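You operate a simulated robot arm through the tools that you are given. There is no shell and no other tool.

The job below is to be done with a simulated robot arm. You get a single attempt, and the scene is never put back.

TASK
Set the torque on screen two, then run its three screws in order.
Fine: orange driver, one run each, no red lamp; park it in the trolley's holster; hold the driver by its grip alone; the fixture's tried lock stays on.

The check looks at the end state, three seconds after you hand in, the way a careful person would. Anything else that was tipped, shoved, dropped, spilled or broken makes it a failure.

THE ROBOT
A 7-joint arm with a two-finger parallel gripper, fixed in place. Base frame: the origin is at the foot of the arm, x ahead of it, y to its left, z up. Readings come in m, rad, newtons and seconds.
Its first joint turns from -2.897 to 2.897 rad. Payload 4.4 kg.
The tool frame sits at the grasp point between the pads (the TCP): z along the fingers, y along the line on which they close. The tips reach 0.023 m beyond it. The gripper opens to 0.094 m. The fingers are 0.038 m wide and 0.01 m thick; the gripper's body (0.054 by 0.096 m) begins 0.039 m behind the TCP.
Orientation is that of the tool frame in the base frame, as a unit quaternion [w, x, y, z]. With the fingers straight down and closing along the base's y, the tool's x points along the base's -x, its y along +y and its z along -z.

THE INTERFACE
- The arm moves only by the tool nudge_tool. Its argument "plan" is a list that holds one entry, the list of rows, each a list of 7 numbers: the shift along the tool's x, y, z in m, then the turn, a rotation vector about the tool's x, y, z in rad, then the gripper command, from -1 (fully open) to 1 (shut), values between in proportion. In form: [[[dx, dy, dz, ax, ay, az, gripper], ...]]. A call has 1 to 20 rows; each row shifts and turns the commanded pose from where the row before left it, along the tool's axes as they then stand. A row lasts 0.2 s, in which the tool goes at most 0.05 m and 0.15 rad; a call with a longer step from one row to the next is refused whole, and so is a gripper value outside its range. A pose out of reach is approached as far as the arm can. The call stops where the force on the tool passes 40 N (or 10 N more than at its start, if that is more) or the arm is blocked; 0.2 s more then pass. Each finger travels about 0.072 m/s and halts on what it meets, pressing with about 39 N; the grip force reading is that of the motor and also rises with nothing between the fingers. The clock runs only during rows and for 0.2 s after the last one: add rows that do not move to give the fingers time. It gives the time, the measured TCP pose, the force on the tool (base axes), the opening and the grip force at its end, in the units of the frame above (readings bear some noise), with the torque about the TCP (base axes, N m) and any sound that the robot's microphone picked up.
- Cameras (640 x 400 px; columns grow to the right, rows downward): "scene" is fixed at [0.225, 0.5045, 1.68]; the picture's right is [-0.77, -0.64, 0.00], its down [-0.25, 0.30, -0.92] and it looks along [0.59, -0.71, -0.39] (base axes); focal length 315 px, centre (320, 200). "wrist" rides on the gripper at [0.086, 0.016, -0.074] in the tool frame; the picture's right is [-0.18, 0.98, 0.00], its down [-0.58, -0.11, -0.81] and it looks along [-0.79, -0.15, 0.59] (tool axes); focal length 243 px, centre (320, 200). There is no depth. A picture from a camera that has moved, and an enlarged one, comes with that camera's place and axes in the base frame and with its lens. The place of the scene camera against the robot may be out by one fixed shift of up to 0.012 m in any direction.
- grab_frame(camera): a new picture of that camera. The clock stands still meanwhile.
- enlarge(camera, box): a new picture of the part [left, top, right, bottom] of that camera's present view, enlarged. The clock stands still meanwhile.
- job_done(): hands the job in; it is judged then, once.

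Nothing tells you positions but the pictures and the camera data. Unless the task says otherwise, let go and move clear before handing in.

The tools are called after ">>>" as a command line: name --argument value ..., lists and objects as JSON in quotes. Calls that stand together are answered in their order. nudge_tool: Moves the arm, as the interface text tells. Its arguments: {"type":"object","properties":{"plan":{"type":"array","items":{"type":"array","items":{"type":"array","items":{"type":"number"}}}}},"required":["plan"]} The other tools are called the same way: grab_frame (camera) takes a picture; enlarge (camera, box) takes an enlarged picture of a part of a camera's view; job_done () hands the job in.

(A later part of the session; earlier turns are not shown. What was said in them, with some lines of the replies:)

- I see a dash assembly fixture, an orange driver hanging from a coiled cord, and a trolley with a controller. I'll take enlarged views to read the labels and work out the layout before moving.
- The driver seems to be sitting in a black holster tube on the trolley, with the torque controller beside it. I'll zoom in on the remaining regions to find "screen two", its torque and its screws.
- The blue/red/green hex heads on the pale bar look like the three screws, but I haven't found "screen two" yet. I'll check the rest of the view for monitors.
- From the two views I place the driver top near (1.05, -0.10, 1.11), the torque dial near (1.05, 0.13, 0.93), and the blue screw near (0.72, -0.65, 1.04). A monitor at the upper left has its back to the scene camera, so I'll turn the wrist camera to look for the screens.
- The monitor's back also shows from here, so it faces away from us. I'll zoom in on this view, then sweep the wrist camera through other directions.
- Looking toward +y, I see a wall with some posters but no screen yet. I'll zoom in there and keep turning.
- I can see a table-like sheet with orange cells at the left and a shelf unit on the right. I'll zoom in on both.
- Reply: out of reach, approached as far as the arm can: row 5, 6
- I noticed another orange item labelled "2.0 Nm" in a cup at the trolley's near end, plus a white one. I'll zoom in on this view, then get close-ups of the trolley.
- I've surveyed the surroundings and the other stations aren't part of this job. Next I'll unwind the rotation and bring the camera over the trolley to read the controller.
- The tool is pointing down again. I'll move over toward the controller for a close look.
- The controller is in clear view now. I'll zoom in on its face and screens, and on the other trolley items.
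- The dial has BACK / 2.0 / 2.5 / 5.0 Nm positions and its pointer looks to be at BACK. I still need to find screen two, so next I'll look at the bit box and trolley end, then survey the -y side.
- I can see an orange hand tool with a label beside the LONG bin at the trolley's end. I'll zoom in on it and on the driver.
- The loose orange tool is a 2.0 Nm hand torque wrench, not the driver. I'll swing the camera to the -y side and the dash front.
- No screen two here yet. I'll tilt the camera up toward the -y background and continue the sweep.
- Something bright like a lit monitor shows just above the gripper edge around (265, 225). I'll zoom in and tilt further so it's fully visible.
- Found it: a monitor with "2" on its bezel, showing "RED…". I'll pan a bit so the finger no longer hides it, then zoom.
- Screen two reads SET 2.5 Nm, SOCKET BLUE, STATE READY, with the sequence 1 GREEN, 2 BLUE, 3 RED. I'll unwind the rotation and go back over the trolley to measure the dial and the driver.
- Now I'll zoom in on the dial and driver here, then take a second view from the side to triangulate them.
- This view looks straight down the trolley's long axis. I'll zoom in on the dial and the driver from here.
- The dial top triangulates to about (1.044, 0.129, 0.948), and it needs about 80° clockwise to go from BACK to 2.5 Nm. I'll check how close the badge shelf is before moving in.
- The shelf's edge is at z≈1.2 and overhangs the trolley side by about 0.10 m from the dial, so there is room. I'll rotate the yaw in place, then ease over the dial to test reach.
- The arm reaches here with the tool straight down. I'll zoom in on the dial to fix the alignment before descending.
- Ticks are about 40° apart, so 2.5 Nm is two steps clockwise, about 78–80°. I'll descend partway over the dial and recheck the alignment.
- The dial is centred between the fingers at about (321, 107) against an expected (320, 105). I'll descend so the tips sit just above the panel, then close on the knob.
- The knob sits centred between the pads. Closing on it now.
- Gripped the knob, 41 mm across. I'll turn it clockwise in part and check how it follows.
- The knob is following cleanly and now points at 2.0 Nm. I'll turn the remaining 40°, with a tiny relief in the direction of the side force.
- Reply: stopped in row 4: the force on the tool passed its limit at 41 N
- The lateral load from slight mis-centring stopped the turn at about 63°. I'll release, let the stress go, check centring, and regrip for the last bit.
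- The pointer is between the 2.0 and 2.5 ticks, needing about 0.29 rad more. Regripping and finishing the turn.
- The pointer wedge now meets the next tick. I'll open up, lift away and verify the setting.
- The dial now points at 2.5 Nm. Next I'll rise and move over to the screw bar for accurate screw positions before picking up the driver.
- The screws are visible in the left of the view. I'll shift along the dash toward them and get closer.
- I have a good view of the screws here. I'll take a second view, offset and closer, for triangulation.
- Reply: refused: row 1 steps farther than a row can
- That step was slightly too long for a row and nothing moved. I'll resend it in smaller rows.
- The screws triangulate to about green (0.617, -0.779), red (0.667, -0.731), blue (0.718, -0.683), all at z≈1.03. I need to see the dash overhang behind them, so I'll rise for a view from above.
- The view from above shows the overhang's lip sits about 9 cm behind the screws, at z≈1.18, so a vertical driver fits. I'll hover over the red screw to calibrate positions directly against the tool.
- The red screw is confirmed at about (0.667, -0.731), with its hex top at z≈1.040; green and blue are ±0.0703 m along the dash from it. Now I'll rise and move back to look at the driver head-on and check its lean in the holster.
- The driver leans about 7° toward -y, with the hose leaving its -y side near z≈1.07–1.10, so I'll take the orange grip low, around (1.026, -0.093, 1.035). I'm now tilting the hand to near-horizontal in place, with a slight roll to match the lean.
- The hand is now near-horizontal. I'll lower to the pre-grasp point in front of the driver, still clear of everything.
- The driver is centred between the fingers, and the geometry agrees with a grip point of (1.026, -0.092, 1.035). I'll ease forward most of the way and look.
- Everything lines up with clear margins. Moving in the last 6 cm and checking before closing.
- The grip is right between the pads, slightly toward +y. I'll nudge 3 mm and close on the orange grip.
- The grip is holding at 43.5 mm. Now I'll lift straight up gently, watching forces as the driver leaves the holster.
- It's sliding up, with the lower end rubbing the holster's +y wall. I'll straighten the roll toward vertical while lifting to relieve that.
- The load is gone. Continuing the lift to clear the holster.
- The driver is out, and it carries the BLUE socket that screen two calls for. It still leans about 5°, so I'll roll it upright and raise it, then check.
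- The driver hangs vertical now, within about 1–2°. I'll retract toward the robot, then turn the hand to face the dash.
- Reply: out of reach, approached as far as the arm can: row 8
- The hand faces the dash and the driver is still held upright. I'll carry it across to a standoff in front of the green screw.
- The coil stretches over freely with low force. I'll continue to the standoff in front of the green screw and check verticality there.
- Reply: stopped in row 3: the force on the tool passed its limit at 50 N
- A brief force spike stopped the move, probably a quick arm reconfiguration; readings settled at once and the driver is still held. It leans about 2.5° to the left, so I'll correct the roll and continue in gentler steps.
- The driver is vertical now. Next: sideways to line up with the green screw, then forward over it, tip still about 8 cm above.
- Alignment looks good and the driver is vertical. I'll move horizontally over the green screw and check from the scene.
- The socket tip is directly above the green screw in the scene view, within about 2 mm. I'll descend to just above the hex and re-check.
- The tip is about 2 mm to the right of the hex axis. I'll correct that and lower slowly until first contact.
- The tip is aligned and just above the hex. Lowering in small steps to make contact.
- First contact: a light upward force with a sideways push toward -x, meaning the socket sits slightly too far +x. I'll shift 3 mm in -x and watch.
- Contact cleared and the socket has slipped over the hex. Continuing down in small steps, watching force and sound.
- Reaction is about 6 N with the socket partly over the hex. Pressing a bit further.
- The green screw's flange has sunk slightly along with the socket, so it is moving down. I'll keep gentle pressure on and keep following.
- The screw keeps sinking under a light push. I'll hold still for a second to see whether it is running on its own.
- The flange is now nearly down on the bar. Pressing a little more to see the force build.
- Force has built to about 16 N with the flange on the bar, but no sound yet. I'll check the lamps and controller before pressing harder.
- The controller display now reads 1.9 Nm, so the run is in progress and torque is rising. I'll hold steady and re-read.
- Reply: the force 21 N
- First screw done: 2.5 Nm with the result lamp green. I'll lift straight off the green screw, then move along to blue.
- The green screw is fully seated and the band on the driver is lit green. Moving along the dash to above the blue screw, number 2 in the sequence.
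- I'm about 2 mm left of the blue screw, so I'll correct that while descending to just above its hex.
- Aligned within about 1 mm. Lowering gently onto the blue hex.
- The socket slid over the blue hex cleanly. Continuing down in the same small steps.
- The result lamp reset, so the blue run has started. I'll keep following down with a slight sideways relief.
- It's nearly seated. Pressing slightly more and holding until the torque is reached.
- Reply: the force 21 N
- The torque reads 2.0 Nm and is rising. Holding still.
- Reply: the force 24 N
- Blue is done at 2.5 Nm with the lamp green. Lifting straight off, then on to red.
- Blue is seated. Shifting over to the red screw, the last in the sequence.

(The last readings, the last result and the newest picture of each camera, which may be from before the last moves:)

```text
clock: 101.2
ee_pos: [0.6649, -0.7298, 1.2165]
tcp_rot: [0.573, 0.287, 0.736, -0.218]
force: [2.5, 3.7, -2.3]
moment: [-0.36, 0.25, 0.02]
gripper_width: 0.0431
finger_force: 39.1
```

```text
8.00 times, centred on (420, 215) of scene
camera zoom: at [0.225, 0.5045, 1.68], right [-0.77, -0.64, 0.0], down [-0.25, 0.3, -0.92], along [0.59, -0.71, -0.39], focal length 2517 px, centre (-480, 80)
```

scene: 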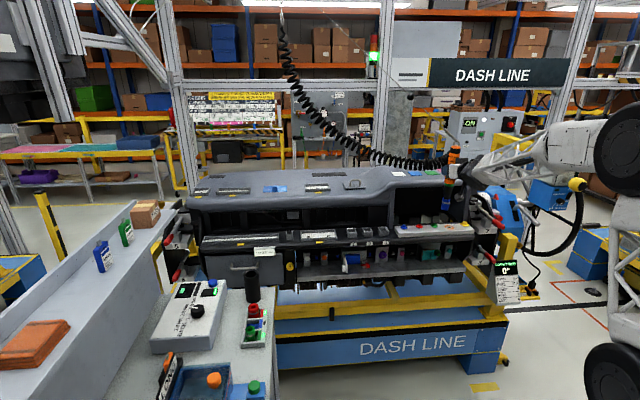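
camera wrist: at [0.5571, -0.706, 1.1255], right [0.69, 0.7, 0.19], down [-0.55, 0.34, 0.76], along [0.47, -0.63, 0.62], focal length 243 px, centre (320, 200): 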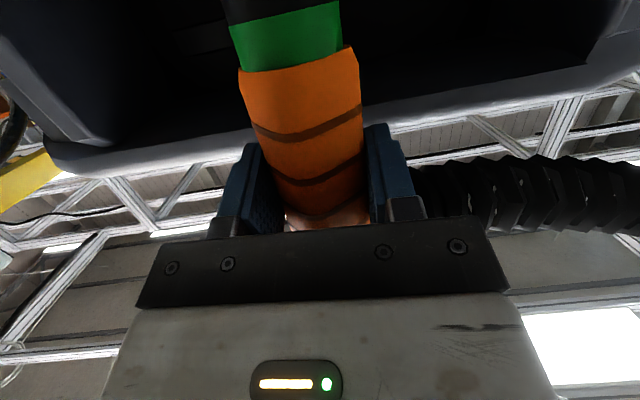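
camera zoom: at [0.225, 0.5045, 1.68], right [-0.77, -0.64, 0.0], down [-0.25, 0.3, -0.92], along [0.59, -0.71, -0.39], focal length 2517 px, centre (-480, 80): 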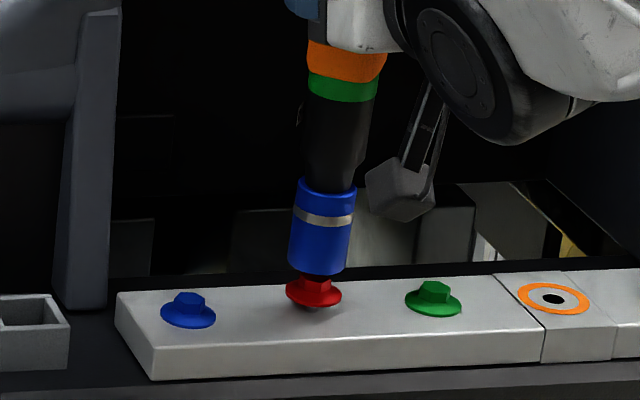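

Well aligned over red. Lowering onto it in small steps.

>>> nudge_tool --plan '[[[0.0039, 0.0003, 0.001, 0, 0, 0, 1], [0.0039, 0, 0.001, 0, 0, 0, 1], [0.0029, 0, 0.0007, 0, 0, 0, 1], [0, 0, 0, 0, 0, 0, 1]]]'

>>> enlarge --camera "scene" --box '[390, 190, 450, 240]'

```text
clock: 102.2
ee_pos: [0.6636, -0.7276, 1.204]
tcp_rot: [0.573, 0.285, 0.737, -0.216]
force: [2.8, 3.7, -1.0]
moment: [-0.35, 0.29, 0.02]
gripper_width: 0.0434
finger_force: 39.0
```

```text
8.00 times, centred on (420, 215) of scene
camera zoom: at [0.225, 0.5045, 1.68], right [-0.77, -0.64, 0.0], down [-0.25, 0.3, -0.92], along [0.59, -0.71, -0.39], focal length 2517 px, centre (-480, 80)
```

zoom: 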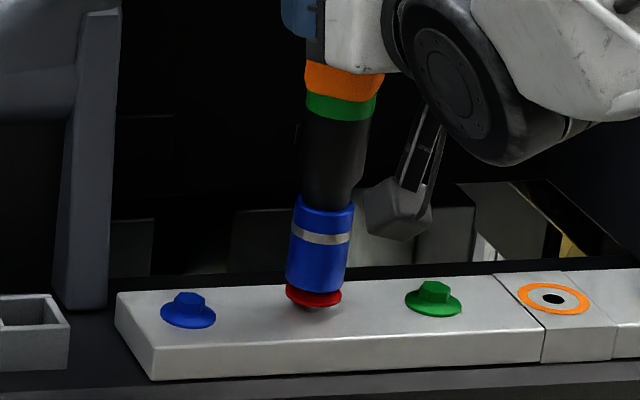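

The socket is over the red hex with no side load. Continuing down.

>>> nudge_tool --plan '[[[0.0029, 0, 0.0007, 0, 0, 0, 1], [0.0029, 0, 0.0007, 0, 0, 0, 1], [0, 0, 0, 0, 0, 0, 1]]]'

>>> enlarge --camera "scene" --box '[390, 190, 450, 240]'

>>> enlarge --camera "scene" --box '[165, 275, 235, 320]'

```text
clock: 103.0
ee_pos: [0.6642, -0.7288, 1.1983]
tcp_rot: [0.573, 0.286, 0.737, -0.218]
force: [-2.2, -3.3, 3.7]
moment: [-1.5, 1.05, 0.03]
gripper_width: 0.0432
finger_force: 39.3
```

```text
8.00 times, centred on (420, 215) of scene
camera zoom: at [0.225, 0.5045, 1.68], right [-0.77, -0.64, 0.0], down [-0.25, 0.3, -0.92], along [0.59, -0.71, -0.39], focal length 2517 px, centre (-480, 80)
```

zoom: 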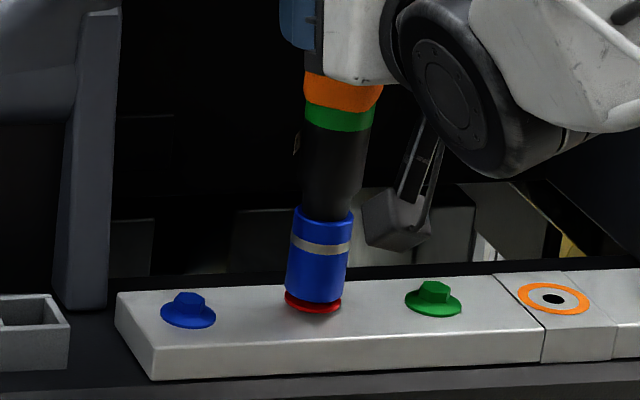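

```text
8.89 times, centred on (200, 298) of scene
camera zoom: at [0.225, 0.5045, 1.68], right [-0.77, -0.64, 0.0], down [-0.25, 0.3, -0.92], along [0.59, -0.71, -0.39], focal length 2797 px, centre (1387, -667)
```

zoom: 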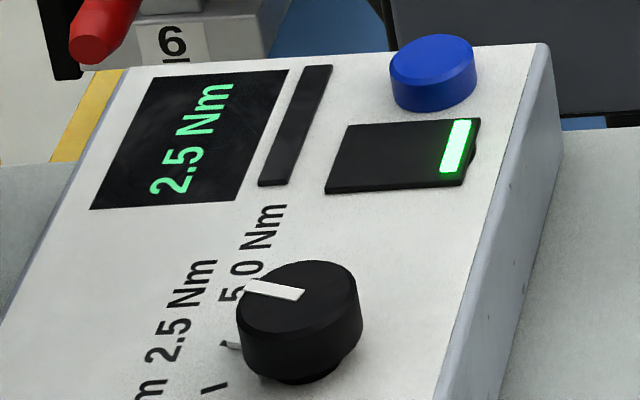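

The red run has started. Following down with the same small sideways relief.

>>> nudge_tool --plan '[[[0.0019, -0.0008, 0.0005, 0, 0, 0, 1], [0.0019, -0.0008, 0.0005, 0, 0, 0, 1], [0.0015, 0, 0.0004, 0, 0, 0, 1]]]'

>>> enlarge --camera "scene" --box '[390, 190, 450, 240]'

>>> enlarge --camera "scene" --box '[165, 275, 235, 320]'

```text
clock: 103.8
ee_pos: [0.6644, -0.7282, 1.1919]
tcp_rot: [0.573, 0.285, 0.737, -0.217]
force: [3.7, 5.9, 6.7]
moment: [0.18, -0.06, 0.03]
gripper_width: 0.0432
finger_force: 39.2
```

```text
8.00 times, centred on (420, 215) of scene
camera zoom: at [0.225, 0.5045, 1.68], right [-0.77, -0.64, 0.0], down [-0.25, 0.3, -0.92], along [0.59, -0.71, -0.39], focal length 2517 px, centre (-480, 80)
```

zoom: 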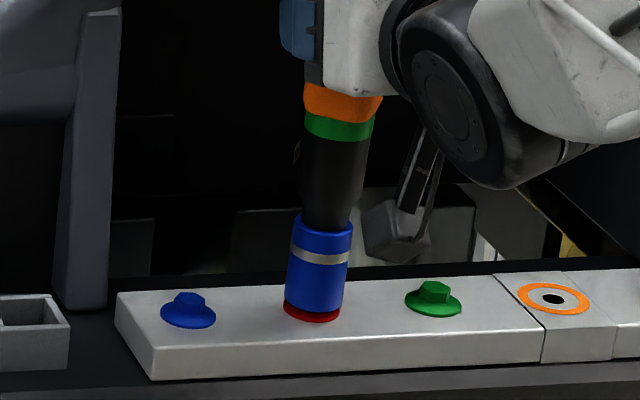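

```text
8.89 times, centred on (200, 298) of scene
camera zoom: at [0.225, 0.5045, 1.68], right [-0.77, -0.64, 0.0], down [-0.25, 0.3, -0.92], along [0.59, -0.71, -0.39], focal length 2797 px, centre (1387, -667)
```

zoom: 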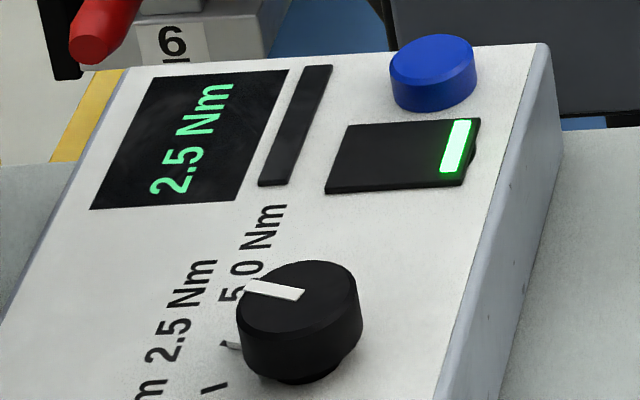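

Seated with light force; a touch more pressure, then hold for the torque.

>>> nudge_tool --plan '[[[0.0019, 0, 0.0005, 0, 0, 0, 1], [0.001, 0, 0.0003, 0, 0, 0, 1], [0, 0, 0, 0, 0, 0, 1]]]'

>>> enlarge --camera "scene" --box '[165, 275, 235, 320]'

```text
clock: 104.6
ee_pos: [0.6628, -0.7298, 1.1903]
tcp_rot: [0.574, 0.285, 0.737, -0.217]
force: [5.4, 8.8, 16.8]
moment: [0.67, -0.27, 0.03]
gripper_width: 0.0432
finger_force: 38.8
```

```text
8.89 times, centred on (200, 298) of scene
camera zoom: at [0.225, 0.5045, 1.68], right [-0.77, -0.64, 0.0], down [-0.25, 0.3, -0.92], along [0.59, -0.71, -0.39], focal length 2797 px, centre (1387, -667)
```

zoom: 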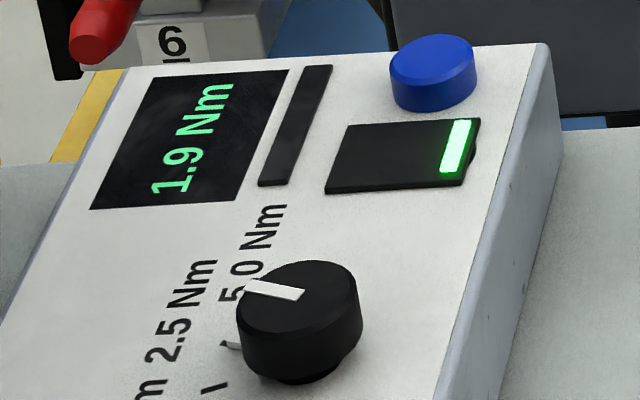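

It reads 1.9 Nm and rising. Holding.

>>> nudge_tool --plan '[[[0, 0, 0, 0, 0, 0, 1]]]'

>>> enlarge --camera "scene" --box '[165, 275, 235, 320]'

```text
clock: 105.0
ee_pos: [0.662, -0.7296, 1.1906]
tcp_rot: [0.575, 0.284, 0.736, -0.216]
force: [6.7, 7.2, 19.6]
moment: [0.24, -0.45, 0.05]
gripper_width: 0.0435
finger_force: 38.7
```

```text
8.89 times, centred on (200, 298) of scene
camera zoom: at [0.225, 0.5045, 1.68], right [-0.77, -0.64, 0.0], down [-0.25, 0.3, -0.92], along [0.59, -0.71, -0.39], focal length 2797 px, centre (1387, -667)
```

zoom: 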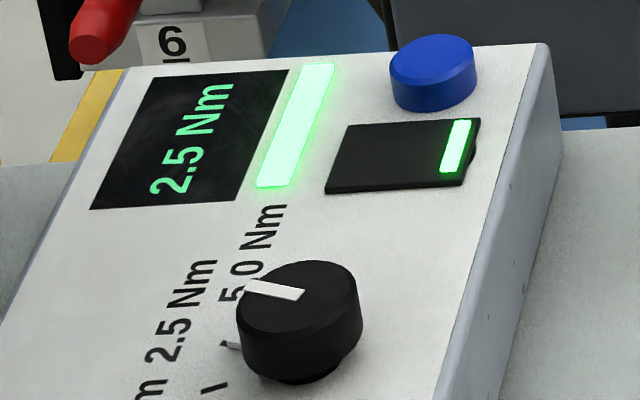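

All three screws are done in order (green, blue, red), each at 2.5 Nm with a green lamp. Lifting straight off the red screw and raising clear.

>>> nudge_tool --plan '[[[-0.0097, 0.0001, -0.0025, 0, 0, 0, 1], [-0.0145, 0.0001, -0.0037, 0, 0, 0, 1], [-0.0194, 0.0001, -0.005, 0, 0, 0, 1], [-0.0194, 0.0001, -0.005, 0, 0, 0, 1], [-0.0194, 0.0001, -0.005, 0, 0, 0, 1], [-0.0194, 0.0001, -0.005, 0, 0, 0, 1], [-0.0194, 0.0001, -0.005, 0, 0, 0, 1], [-0.0194, 0.0001, -0.005, 0, 0, 0, 1], [0, 0, 0, 0, 0, 0, 1]]]'

>>> grab_frame --camera "scene"

>>> enlarge --camera "scene" --box '[380, 130, 480, 240]'

```text
clock: 107.0
ee_pos: [0.662, -0.7277, 1.3361]
tcp_rot: [0.573, 0.286, 0.737, -0.217]
force: [2.7, 4.4, -1.8]
moment: [-0.35, 0.31, 0.0]
gripper_width: 0.0434
finger_force: 38.6
```

```text
taken
```

scene: 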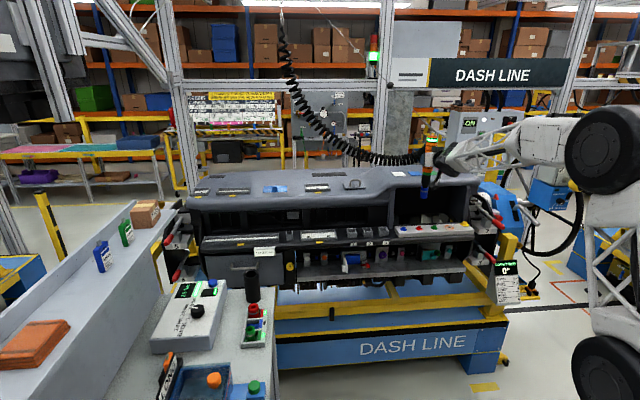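

```text
3.64 times, centred on (430, 185) of scene
camera zoom: at [0.225, 0.5045, 1.68], right [-0.77, -0.64, 0.0], down [-0.25, 0.3, -0.92], along [0.59, -0.71, -0.39], focal length 1144 px, centre (-80, 254)
```

zoom: 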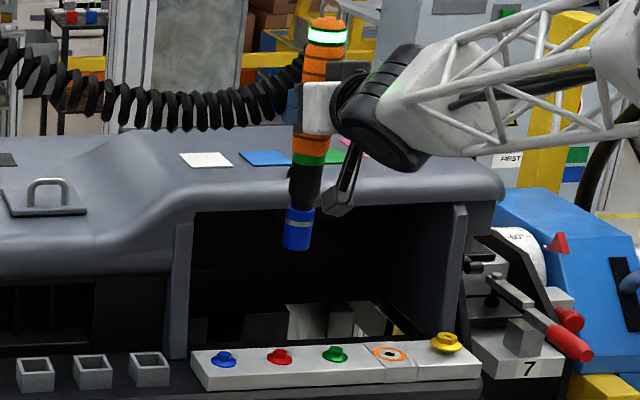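

All three heads sit flush on the bar. I'll retract toward the robot, then swing around the base as one rigid arc back toward the trolley.

>>> nudge_tool --plan '[[[0.004, 0, -0.0155, 0, 0, 0, 1], [0.005, 0, -0.0194, 0, 0, 0, 1], [0.005, 0, -0.0194, 0, 0, 0, 1], [0.005, 0, -0.0194, 0, 0, 0, 1], [0.005, 0, -0.0194, 0, 0, 0, 1], [0, 0, 0, 0, 0, 0, 1]]]'

>>> nudge_tool --plan '[[[-0.0005, 0.0322, 0.003, -0.0354, 0.0003, -0.0091, 1], [-0.0005, 0.0322, 0.003, -0.0354, 0.0003, -0.0091, 1], [-0.0005, 0.0322, 0.003, -0.0354, 0.0003, -0.0091, 1], [-0.0005, 0.0322, 0.003, -0.0354, 0.0003, -0.0091, 1], [-0.0005, 0.0322, 0.003, -0.0354, 0.0003, -0.0091, 1], [-0.0005, 0.0322, 0.003, -0.0354, 0.0003, -0.0091, 1], [-0.0005, 0.0322, 0.003, -0.0354, 0.0003, -0.0091, 1], [-0.0005, 0.0322, 0.003, -0.0354, 0.0003, -0.0091, 1], [-0.0005, 0.0322, 0.003, -0.0354, 0.0003, -0.0091, 1], [-0.0005, 0.0322, 0.003, -0.0354, 0.0003, -0.0091, 1], [0, 0, 0, 0, 0, 0, 1]]]'

>>> grab_frame --camera "scene"

```text
clock: 108.4
ee_pos: [0.5927, -0.6633, 1.335]
tcp_rot: [0.573, 0.286, 0.737, -0.217]
force: [3.0, 3.1, -2.2]
moment: [-0.32, 0.34, 0.0]
gripper_width: 0.0433
finger_force: 39.1
```

```text
clock: 110.8
ee_pos: [0.7897, -0.4095, 1.3336]
tcp_rot: [0.603, 0.147, 0.776, -0.109]
force: [2.2, 0.7, -1.3]
moment: [-0.15, 0.26, 0.03]
gripper_width: 0.0431
finger_force: 39.5
```

```text
taken
```

scene: 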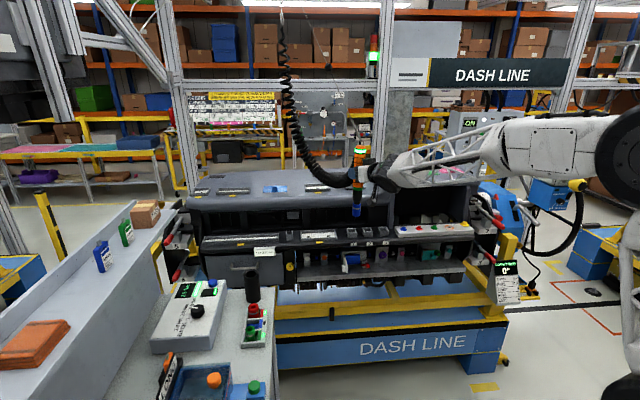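

The swing is smooth. Continuing the arc until the hand faces +x.

>>> nudge_tool --plan '[[[-0.0005, 0.0322, 0.003, -0.0354, 0.0003, -0.0091, 1], [-0.0005, 0.0322, 0.003, -0.0354, 0.0003, -0.0091, 1], [-0.0005, 0.0322, 0.003, -0.0354, 0.0003, -0.0091, 1], [-0.0005, 0.0322, 0.003, -0.0354, 0.0003, -0.0091, 1], [-0.0005, 0.0322, 0.003, -0.0354, 0.0003, -0.0091, 1], [-0.0005, 0.0322, 0.003, -0.0354, 0.0003, -0.0091, 1], [-0.0005, 0.0322, 0.003, -0.0354, 0.0003, -0.0091, 1], [-0.0005, 0.0322, 0.003, -0.0354, 0.0003, -0.0091, 1], [-0.0005, 0.0322, 0.003, -0.0354, 0.0003, -0.0091, 1], [-0.0005, 0.0322, 0.003, -0.0354, 0.0003, -0.0091, 1], [0, 0, 0, 0, 0, 0, 1]]]'

>>> grab_frame --camera "scene"

>>> enlarge --camera "scene" --box '[220, 140, 340, 310]'

```text
clock: 113.2
ee_pos: [0.8836, -0.1025, 1.3345]
tcp_rot: [0.613, 0.002, 0.79, 0.004]
force: [0.8, -2.2, -1.5]
moment: [0.26, 0.14, -0.01]
gripper_width: 0.043
finger_force: 38.8
```

```text
taken
```

scene: 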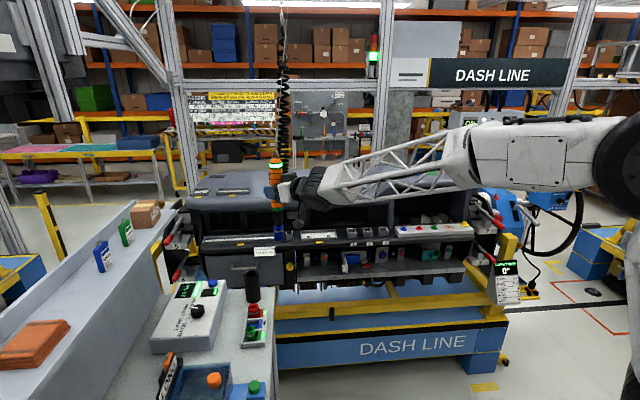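

```text
2.35 times, centred on (280, 225) of scene
camera zoom: at [0.225, 0.5045, 1.68], right [-0.77, -0.64, 0.0], down [-0.25, 0.3, -0.92], along [0.59, -0.71, -0.39], focal length 740 px, centre (414, 141)
```

zoom: 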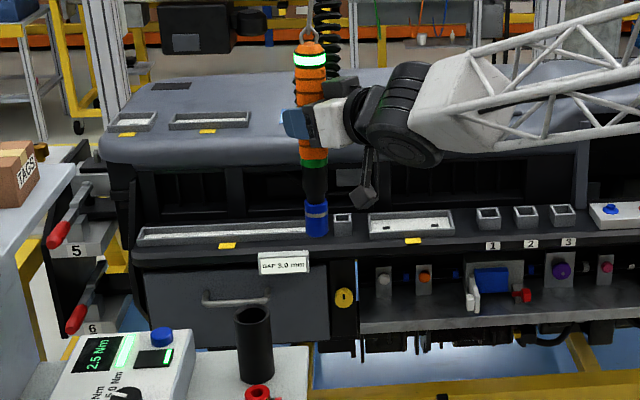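

The hand faces +x again with the driver vertical. Extending to above the holster, tip still well above the mouth.

>>> nudge_tool --plan '[[[-0.0058, 0.0028, 0.0228, 0, 0, 0, 1], [-0.0058, 0.0028, 0.0228, 0, 0, 0, 1], [-0.0058, 0.0028, 0.0228, 0, 0, 0, 1], [-0.0058, 0.0028, 0.0228, 0, 0, 0, 1], [-0.0058, 0.0028, 0.0228, 0, 0, 0, 1], [-0.0058, 0.0025, 0.0228, 0, 0, 0, 1], [0, 0, 0, 0, 0, 0, 1]]]'

>>> enlarge --camera "scene" --box '[200, 150, 320, 310]'

```text
clock: 114.8
ee_pos: [1.024, -0.0866, 1.3353]
tcp_rot: [0.613, 0.002, 0.79, 0.003]
force: [-0.1, -2.3, -0.9]
moment: [0.26, -0.03, -0.02]
gripper_width: 0.0435
finger_force: 38.9
```

```text
2.50 times, centred on (260, 230) of scene
camera zoom: at [0.225, 0.5045, 1.68], right [-0.77, -0.64, 0.0], down [-0.25, 0.3, -0.92], along [0.59, -0.71, -0.39], focal length 787 px, centre (470, 125)
```

zoom: 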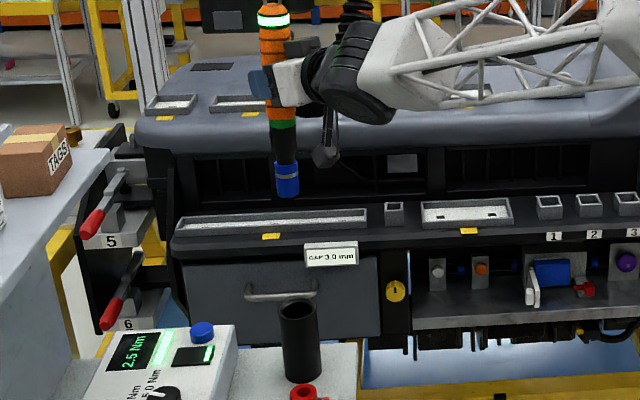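

Lined up roughly over the holster. Lowering until the tip is just above the mouth, then I'll check at high zoom.

>>> nudge_tool --plan '[[[0.0194, -0.0002, 0.005, 0, 0, 0, 1], [0.0242, -0.0002, 0.0062, 0, 0, 0, 1], [0.0242, -0.0002, 0.0062, 0, 0, 0, 1], [0.0242, -0.0002, 0.0062, 0, 0, 0, 1], [0.0242, -0.0002, 0.0062, 0, 0, 0, 1], [0.0194, -0.0002, 0.005, 0, 0, 0, 1], [0.0097, -0.0001, 0.0025, 0, 0, 0, 1], [0, 0, 0, 0, 0, 0, 1]]]'

>>> enlarge --camera "scene" --box '[220, 230, 290, 310]'

>>> enlarge --camera "scene" --box '[190, 180, 330, 310]'

```text
clock: 116.6
ee_pos: [1.0253, -0.088, 1.1845]
tcp_rot: [0.613, 0.003, 0.79, 0.003]
force: [0.7, -2.1, -0.8]
moment: [0.21, -0.02, 0.02]
gripper_width: 0.043
finger_force: 38.9
```

```text
5.00 times, centred on (255, 270) of scene
camera zoom: at [0.225, 0.5045, 1.68], right [-0.77, -0.64, 0.0], down [-0.25, 0.3, -0.92], along [0.59, -0.71, -0.39], focal length 1573 px, centre (645, -150)
```

zoom: 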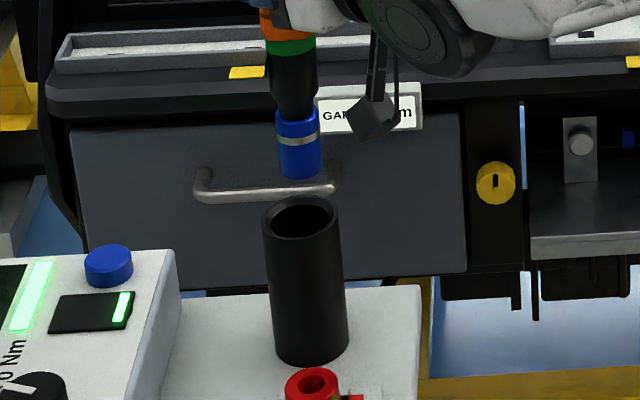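

```text
3.08 times, centred on (260, 245) of scene
camera zoom: at [0.225, 0.5045, 1.68], right [-0.77, -0.64, 0.0], down [-0.25, 0.3, -0.92], along [0.59, -0.71, -0.39], focal length 968 px, centre (505, 62)
```

zoom: 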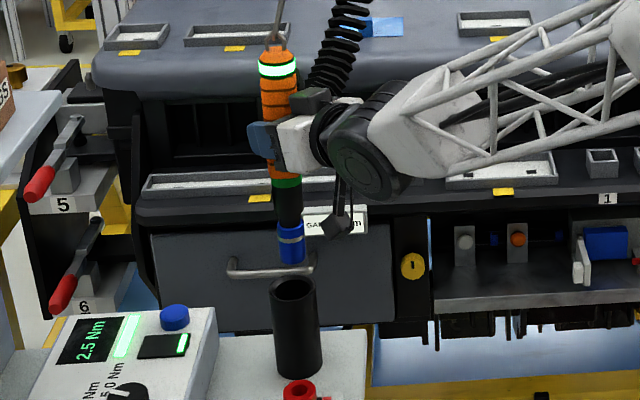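

The tip is about 2.6 mm right of the mouth centre. I'll correct and lower in, watching the side forces.

>>> nudge_tool --plan '[[[-0.0005, 0.0017, 0.0019, 0, 0, 0, 1], [0.0145, -0.0001, 0.0037, 0, 0, 0, 1], [0.0145, -0.0001, 0.0037, 0, 0, 0, 1], [0.0145, -0.0001, 0.0037, 0, 0, 0, 1], [0, 0, 0, 0, 0, 0, 1]]]'

>>> enlarge --camera "scene" --box '[220, 230, 290, 310]'

```text
clock: 117.8
ee_pos: [1.0257, -0.086, 1.1393]
tcp_rot: [0.613, 0.003, 0.79, 0.003]
force: [-0.2, -1.5, 0.1]
moment: [0.2, 0.0, 0.0]
gripper_width: 0.0434
finger_force: 38.5
```

```text
5.00 times, centred on (255, 270) of scene
camera zoom: at [0.225, 0.5045, 1.68], right [-0.77, -0.64, 0.0], down [-0.25, 0.3, -0.92], along [0.59, -0.71, -0.39], focal length 1573 px, centre (645, -150)
```

zoom: 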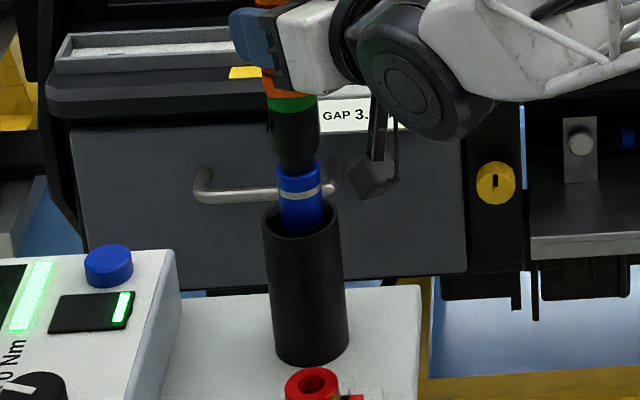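

The socket is entering the mouth, centred, with no side load. Continuing down to near the original seated height.

>>> nudge_tool --plan '[[[0.0145, -0.0001, 0.0037, 0, 0, 0, 1], [0.0145, -0.0001, 0.0037, 0, 0, 0, 1], [0.0145, -0.0001, 0.0037, 0, 0, 0, 1], [0.0145, -0.0001, 0.0037, 0, 0, 0, 1], [0, 0, 0, 0, 0, 0, 1]]]'

>>> enlarge --camera "scene" --box '[220, 220, 300, 310]'

```text
clock: 119.0
ee_pos: [1.0264, -0.0859, 1.0802]
tcp_rot: [0.612, 0.004, 0.791, 0.002]
force: [0.4, -1.1, 0.8]
moment: [0.15, -0.03, 0.0]
gripper_width: 0.0434
finger_force: 39.5
```

```text
4.44 times, centred on (260, 265) of scene
camera zoom: at [0.225, 0.5045, 1.68], right [-0.77, -0.64, 0.0], down [-0.25, 0.3, -0.92], along [0.59, -0.71, -0.39], focal length 1398 px, centre (587, -89)
```

zoom: 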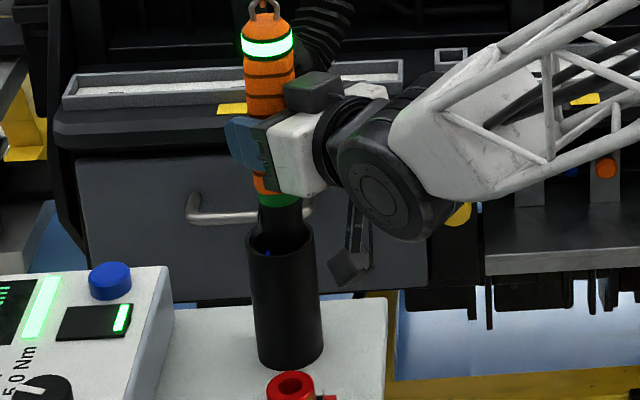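

Going in freely. Lowering the remaining distance with finer steps at the end.

>>> nudge_tool --plan '[[[0.0145, -0.0001, 0.0037, 0, 0, 0, 1], [0.0145, -0.0001, 0.0037, 0, 0, 0, 1], [0.0058, 0, 0.0015, 0, 0, 0, 1], [0, 0, 0, 0, 0, 0, 1]]]'

>>> nudge_tool --plan '[[[0.0039, 0, 0.001, 0, 0, 0, 1], [0, 0, 0, 0, 0, 0, 1]]]'

>>> enlarge --camera "scene" --box '[220, 220, 300, 310]'

```text
clock: 120.0
ee_pos: [1.026, -0.0842, 1.0451]
tcp_rot: [0.613, 0.004, 0.79, 0.002]
force: [-0.8, -2.0, 0.0]
moment: [0.16, -0.01, -0.01]
gripper_width: 0.0431
finger_force: 38.9
```

```text
clock: 120.6
ee_pos: [1.0254, -0.0853, 1.041]
tcp_rot: [0.612, 0.003, 0.791, 0.003]
force: [-0.1, -2.2, -4.4]
moment: [0.16, -0.02, 0.01]
gripper_width: 0.0435
finger_force: 39.2
```

```text
4.44 times, centred on (260, 265) of scene
camera zoom: at [0.225, 0.5045, 1.68], right [-0.77, -0.64, 0.0], down [-0.25, 0.3, -0.92], along [0.59, -0.71, -0.39], focal length 1398 px, centre (587, -89)
```

zoom: 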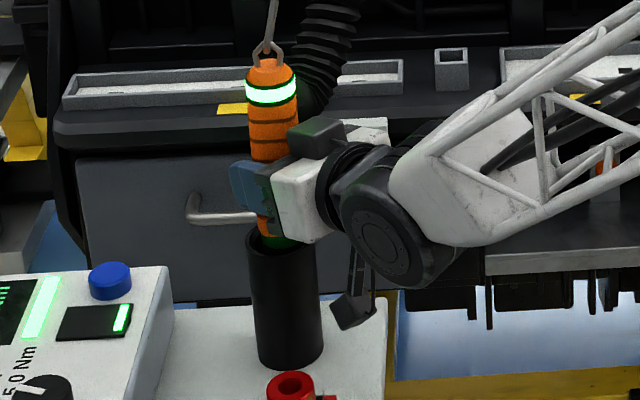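

Almost home. Two more small steps to find the bottom.

>>> nudge_tool --plan '[[[0.0029, 0, 0.0007, 0, 0, 0, 1], [0, 0, 0, 0, 0, 0, 1]]]'

>>> nudge_tool --plan '[[[0.0024, 0, 0.0006, 0, 0, 0, 1], [0, 0, 0, 0, 0, 0, 1]]]'

>>> enlarge --camera "scene" --box '[220, 220, 300, 310]'

```text
clock: 121.2
ee_pos: [1.0266, -0.0849, 1.0363]
tcp_rot: [0.612, 0.003, 0.791, 0.003]
force: [0.2, -0.7, -4.7]
moment: [0.18, -0.01, 0.01]
gripper_width: 0.0431
finger_force: 39.5
```

```text
clock: 121.8
ee_pos: [1.0263, -0.0851, 1.0342]
tcp_rot: [0.613, 0.003, 0.79, 0.003]
force: [-1.1, -0.2, 0.4]
moment: [0.17, -0.06, -0.03]
gripper_width: 0.0428
finger_force: 39.0
```

```text
4.44 times, centred on (260, 265) of scene
camera zoom: at [0.225, 0.5045, 1.68], right [-0.77, -0.64, 0.0], down [-0.25, 0.3, -0.92], along [0.59, -0.71, -0.39], focal length 1398 px, centre (587, -89)
```

zoom: 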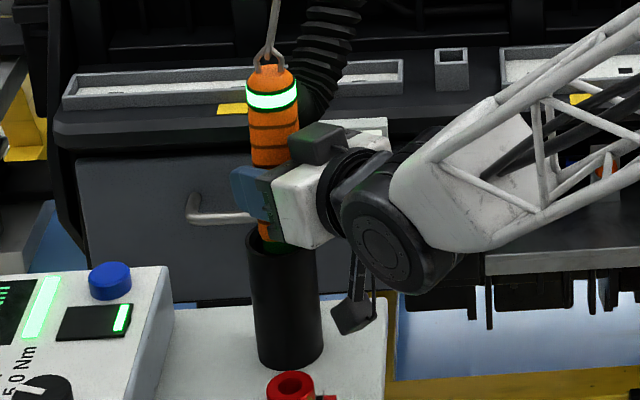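

The driver has bottomed out in the holster at its original height. Opening the fingers and letting it settle.

>>> nudge_tool --plan '[[[0, 0, 0, 0, 0, 0, 0], [0, 0, 0, 0, 0, 0, -0.5], [0, 0, 0, 0, 0, 0, -1], [0, 0, 0, 0, 0, 0, -1], [0, 0, 0, 0, 0, 0, -1]]]'

>>> grab_frame --camera "wrist"

>>> enlarge --camera "scene" --box '[220, 220, 300, 310]'

```text
clock: 123.0
ee_pos: [1.0256, -0.0857, 1.0332]
tcp_rot: [0.614, 0.003, 0.79, 0.003]
force: [-0.2, -0.5, 0.0]
moment: [0.02, -0.01, -0.01]
gripper_width: 0.0942
finger_force: 0.1
```

```text
taken
camera wrist: at [0.9328, -0.0701, 0.9689], right [0.05, 0.98, 0.19], down [-0.64, -0.11, 0.76], along [0.77, -0.15, 0.62], focal length 243 px, centre (320, 200)
```

wrist: 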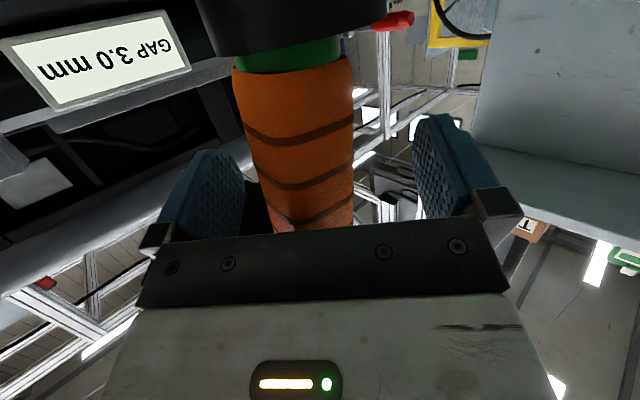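

```text
4.44 times, centred on (260, 265) of scene
camera zoom: at [0.225, 0.5045, 1.68], right [-0.77, -0.64, 0.0], down [-0.25, 0.3, -0.92], along [0.59, -0.71, -0.39], focal length 1398 px, centre (587, -89)
```

zoom: 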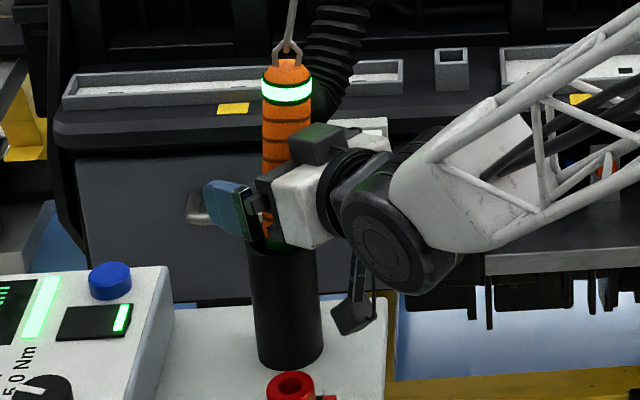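

The driver has settled into its original slight lean and the fingers are clear of it. I'll re-centre the fingers around it and back straight out.

>>> nudge_tool --plan '[[[0, -0.006, 0, 0, 0, 0, -1], [0.0035, 0, -0.0135, 0, 0, 0, -1], [0.0069, 0, -0.0271, 0, 0, 0, -1], [0.0069, 0, -0.0271, 0, 0, 0, -1], [0.0069, 0, -0.0271, 0, 0, 0, -1], [0.0069, 0, -0.0271, 0, 0, 0, -1], [0.0069, 0, -0.0271, 0, 0, 0, -1], [0, 0, 0, 0, 0, 0, -1]]]'

>>> grab_frame --camera "scene"

>>> enlarge --camera "scene" --box '[190, 190, 330, 320]'

```text
clock: 124.8
ee_pos: [0.8744, -0.0914, 1.0363]
tcp_rot: [0.613, 0.003, 0.79, 0.003]
force: [0.4, -0.9, -0.7]
moment: [0.01, 0.0, -0.02]
gripper_width: 0.094
finger_force: 0.1
```

```text
taken
```

scene: 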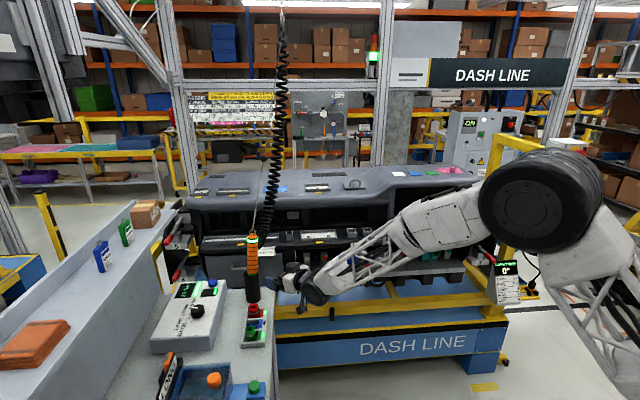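

```text
3.08 times, centred on (260, 255) of scene
camera zoom: at [0.225, 0.5045, 1.68], right [-0.77, -0.64, 0.0], down [-0.25, 0.3, -0.92], along [0.59, -0.71, -0.39], focal length 968 px, centre (505, 31)
```

zoom: 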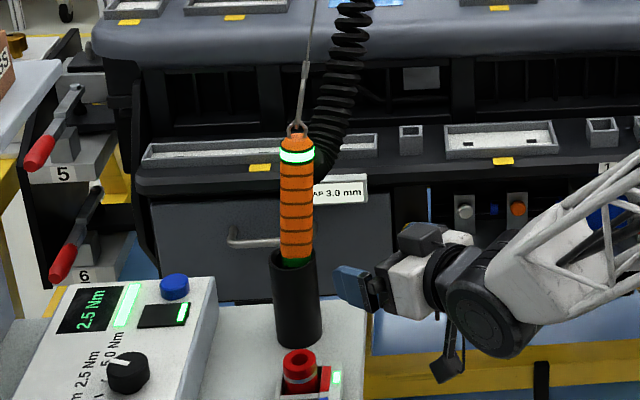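

The driver is parked and the dial still shows 2.5 Nm. I'll raise the arm clear, bring the tool back to pointing down, and do final checks.

>>> nudge_tool --plan '[[[-0.0387, 0.0004, -0.0099, 0, 0, 0, -1], [-0.0387, 0.0004, -0.0099, 0, 0, 0, -1], [-0.0387, 0.0004, -0.0099, 0, 0, 0, -1], [-0.0387, 0.0004, -0.0099, 0, 0, 0, -1], [-0.0387, 0.0004, -0.0099, 0, 0, 0, -1], [-0.0387, 0.0004, -0.0099, 0, 0, 0, -1], [0.0075, 0, -0.029, 0, 0, 0, -1], [0.0075, 0, -0.029, 0, 0, 0, -1], [0.0075, 0, -0.029, 0, 0, 0, -1], [0.0075, 0, -0.029, 0, 0, 0, -1], [-0.0387, 0.0004, -0.0099, 0, 0, 0, -1], [-0.0387, 0.0004, -0.0099, 0, 0, 0, -1], [-0.0387, 0.0004, -0.0099, 0, 0, 0, -1], [0, 0, 0, 0, 0, 0, -1]]]'

>>> grab_frame --camera "scene"

>>> grab_frame --camera "wrist"

```text
clock: 127.8
ee_pos: [0.7521, -0.0907, 1.3944]
tcp_rot: [0.612, 0.003, 0.79, 0.003]
force: [-0.4, -0.7, -0.3]
moment: [-0.01, -0.02, 0.0]
gripper_width: 0.094
finger_force: 0.0
```

```text
taken
```

scene: 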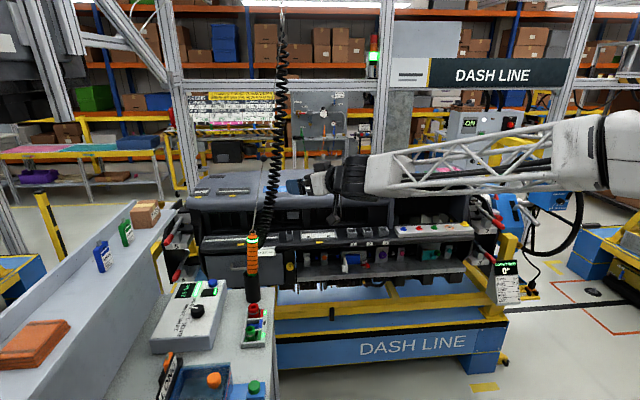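

```text
taken
camera wrist: at [0.6589, -0.0762, 1.3287], right [0.05, 0.98, 0.19], down [-0.64, -0.11, 0.76], along [0.77, -0.15, 0.62], focal length 243 px, centre (320, 200)
```

wrist: 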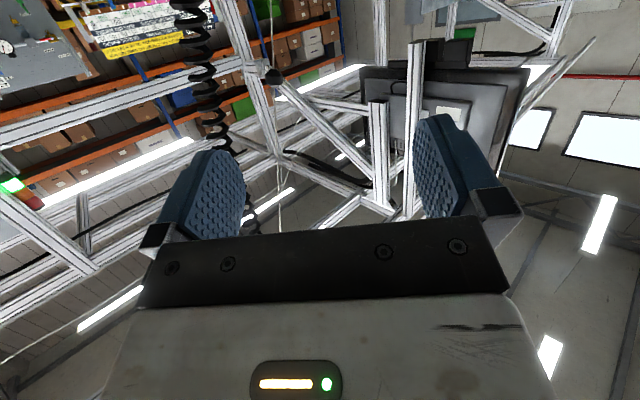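

Everything looks in place. I'll zoom in to verify the lock tablet, screws, controller and holster, then look at screen two once more.

>>> enlarge --camera "scene" --box '[470, 240, 570, 320]'

>>> enlarge --camera "scene" --box '[380, 200, 480, 260]'

>>> enlarge --camera "scene" --box '[150, 225, 290, 330]'

>>> nudge_tool --plan '[[[0, 0, 0, 0, 0.1456, 0, -1], [0, 0, 0, 0, 0.1456, 0, -1], [0, 0, 0, 0, 0.1456, 0, -1], [0, 0, 0, 0, 0.1456, 0, -1], [0, 0, 0, 0, 0.1456, 0, -1], [0, 0, 0, 0, 0.1456, 0, -1], [0, 0, 0, 0, 0.1456, 0, -1], [0, 0, 0, 0, 0.1456, 0, -1], [0, 0, 0, 0, 0.1456, 0, -1], [0.02, 0, -0.03, 0, 0, 0.15, -1], [0, 0, -0.03, 0, 0, 0.15, -1], [0, 0, -0.03, 0, 0, 0.15, -1], [0, 0, 0, 0, 0, 0.15, -1], [0, 0, 0, 0, 0, 0.15, -1], [0, 0, 0, 0, 0, 0.15, -1]]]'

```text
5.00 times, centred on (520, 280) of scene
camera zoom: at [0.225, 0.5045, 1.68], right [-0.77, -0.64, 0.0], down [-0.25, 0.3, -0.92], along [0.59, -0.71, -0.39], focal length 1573 px, centre (-680, -200)
```

zoom: 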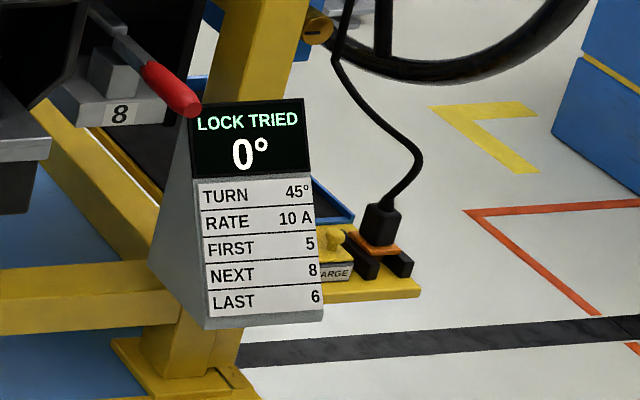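

```text
6.40 times, centred on (430, 230) of scene
camera zoom: at [0.225, 0.5045, 1.68], right [-0.77, -0.64, 0.0], down [-0.25, 0.3, -0.92], along [0.59, -0.71, -0.39], focal length 2014 px, centre (-384, 8)
```

zoom: 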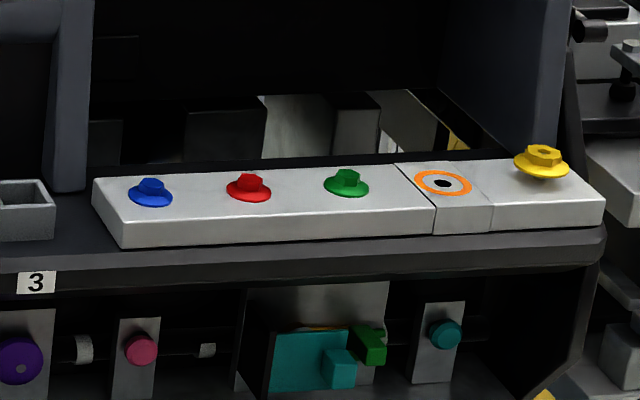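

```text
3.81 times, centred on (220, 278) of scene
camera zoom: at [0.225, 0.5045, 1.68], right [-0.77, -0.64, 0.0], down [-0.25, 0.3, -0.92], along [0.59, -0.71, -0.39], focal length 1199 px, centre (701, -95)
```

zoom: 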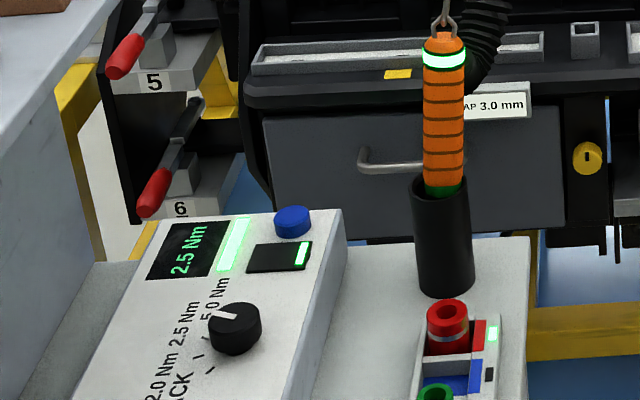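

```text
clock: 131.0
ee_pos: [0.6682, -0.1552, 1.2857]
tcp_rot: [0.48, 0.348, 0.786, 0.175]
force: [0.1, 0.8, 0.3]
moment: [0.03, 0.03, -0.03]
gripper_width: 0.0942
finger_force: 0.1
out of reach, approached as far as the arm can: row 4, 5, 6, 7, 8, 9, 11, 12, 13, 14, 15
```

The arm couldn't follow that untilt and stopped in an odd posture, with no contact forces. I'll look at where it is before doing anything else.

>>> grab_frame --camera "scene"

>>> grab_frame --camera "wrist"

```text
taken
```

scene: 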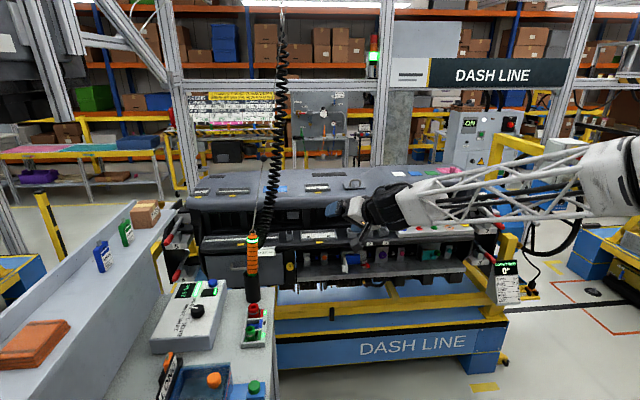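

```text
taken
camera wrist: at [0.5838, -0.0799, 1.2766], right [0.43, 0.55, 0.72], down [-0.57, -0.45, 0.69], along [0.7, -0.7, 0.13], focal length 243 px, centre (320, 200)
```

wrist: 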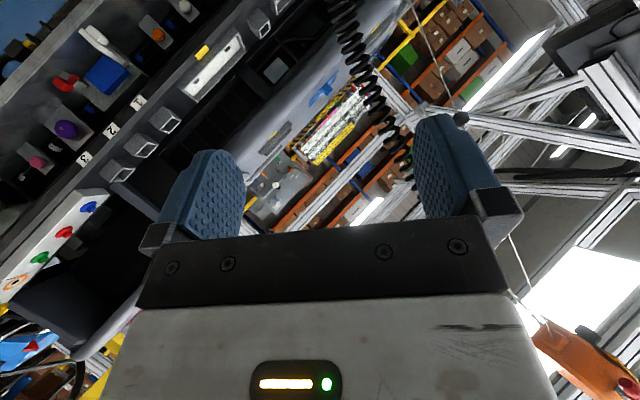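

The hand is in free air, well away from the dash, the driver and the cord; nothing was touched. I'll idle briefly to confirm the arm stays put and everything is stable.

>>> nudge_tool --plan '[[[0, 0, 0, 0, 0, 0, -1], [0, 0, 0, 0, 0, 0, -1], [0, 0, 0, 0, 0, 0, -1], [0, 0, 0, 0, 0, 0, -1], [0, 0, 0, 0, 0, 0, -1]]]'

>>> grab_frame --camera "scene"

>>> enlarge --camera "scene" --box '[330, 150, 520, 290]'

>>> enlarge --camera "scene" --box '[355, 25, 395, 75]'

```text
clock: 132.2
ee_pos: [0.6673, -0.1556, 1.2874]
tcp_rot: [0.48, 0.348, 0.785, 0.177]
force: [0.0, -0.2, 0.7]
moment: [0.0, -0.01, 0.01]
gripper_width: 0.094
finger_force: 0.1
```

```text
taken
```

scene: 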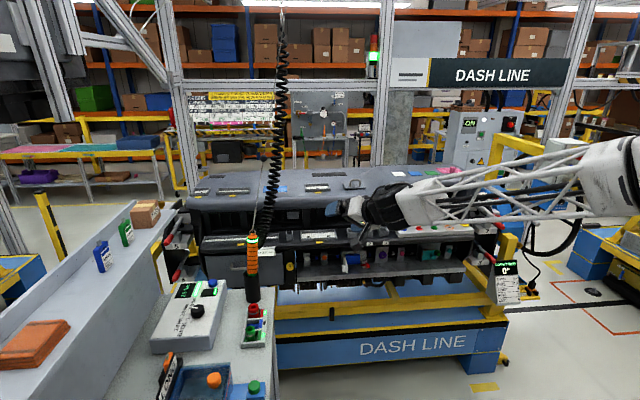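

```text
2.86 times, centred on (425, 220) of scene
camera zoom: at [0.225, 0.5045, 1.68], right [-0.77, -0.64, 0.0], down [-0.25, 0.3, -0.92], along [0.59, -0.71, -0.39], focal length 899 px, centre (20, 143)
```

zoom: 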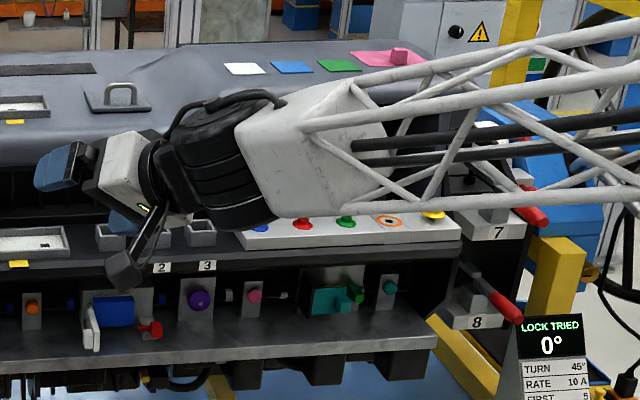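

```text
8.00 times, centred on (375, 50) of scene
camera zoom: at [0.225, 0.5045, 1.68], right [-0.77, -0.64, 0.0], down [-0.25, 0.3, -0.92], along [0.59, -0.71, -0.39], focal length 2517 px, centre (-120, 1400)
```

zoom: 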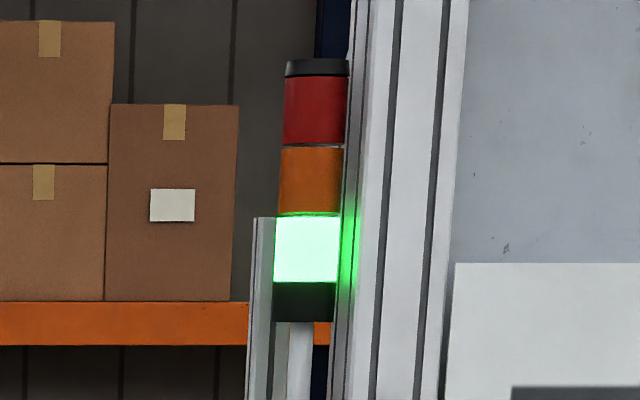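

Everything is stable and the gripper is empty and clear of everything:
- **Torque and screws:** the dial is at 2.5 Nm, and green, blue and red were run once each, in that order, each ending on a green lamp.
- **Driver:** the orange driver is back in the trolley's holster.
- **Lock:** the tablet still reads LOCK TRIED 0°.

I did not get a second look at screen two after the runs. I'm handing in now.

>>> job_done

```text
The job is handed in.
```

I set the torque dial to the 2.5 Nm that screen two shows. Then I ran its three screws once each, in its order: green, blue, red. Each run finished at 2.5 Nm with the controller's result lamp green, and no red lamp came on.

- **Driver:** I used the orange driver with the blue socket screen two calls for, held it only by the orange grip, and parked it back in the trolley's holster.
- **Lock:** the fixture tablet still reads LOCK TRIED 0°.
- **Surroundings:** I saw nothing tipped or moved in the last pictures. The gripper is open and clear of everything.

- **Force stop:** carrying the driver across, one move was cut short by a brief force spike of about 50 N. It settled at once and the driver stayed in the grip.
- **Screen two:** I did not look at it again after the runs, because the arm could not reach the pose I tried for that. The results come from the controller display and lamps.
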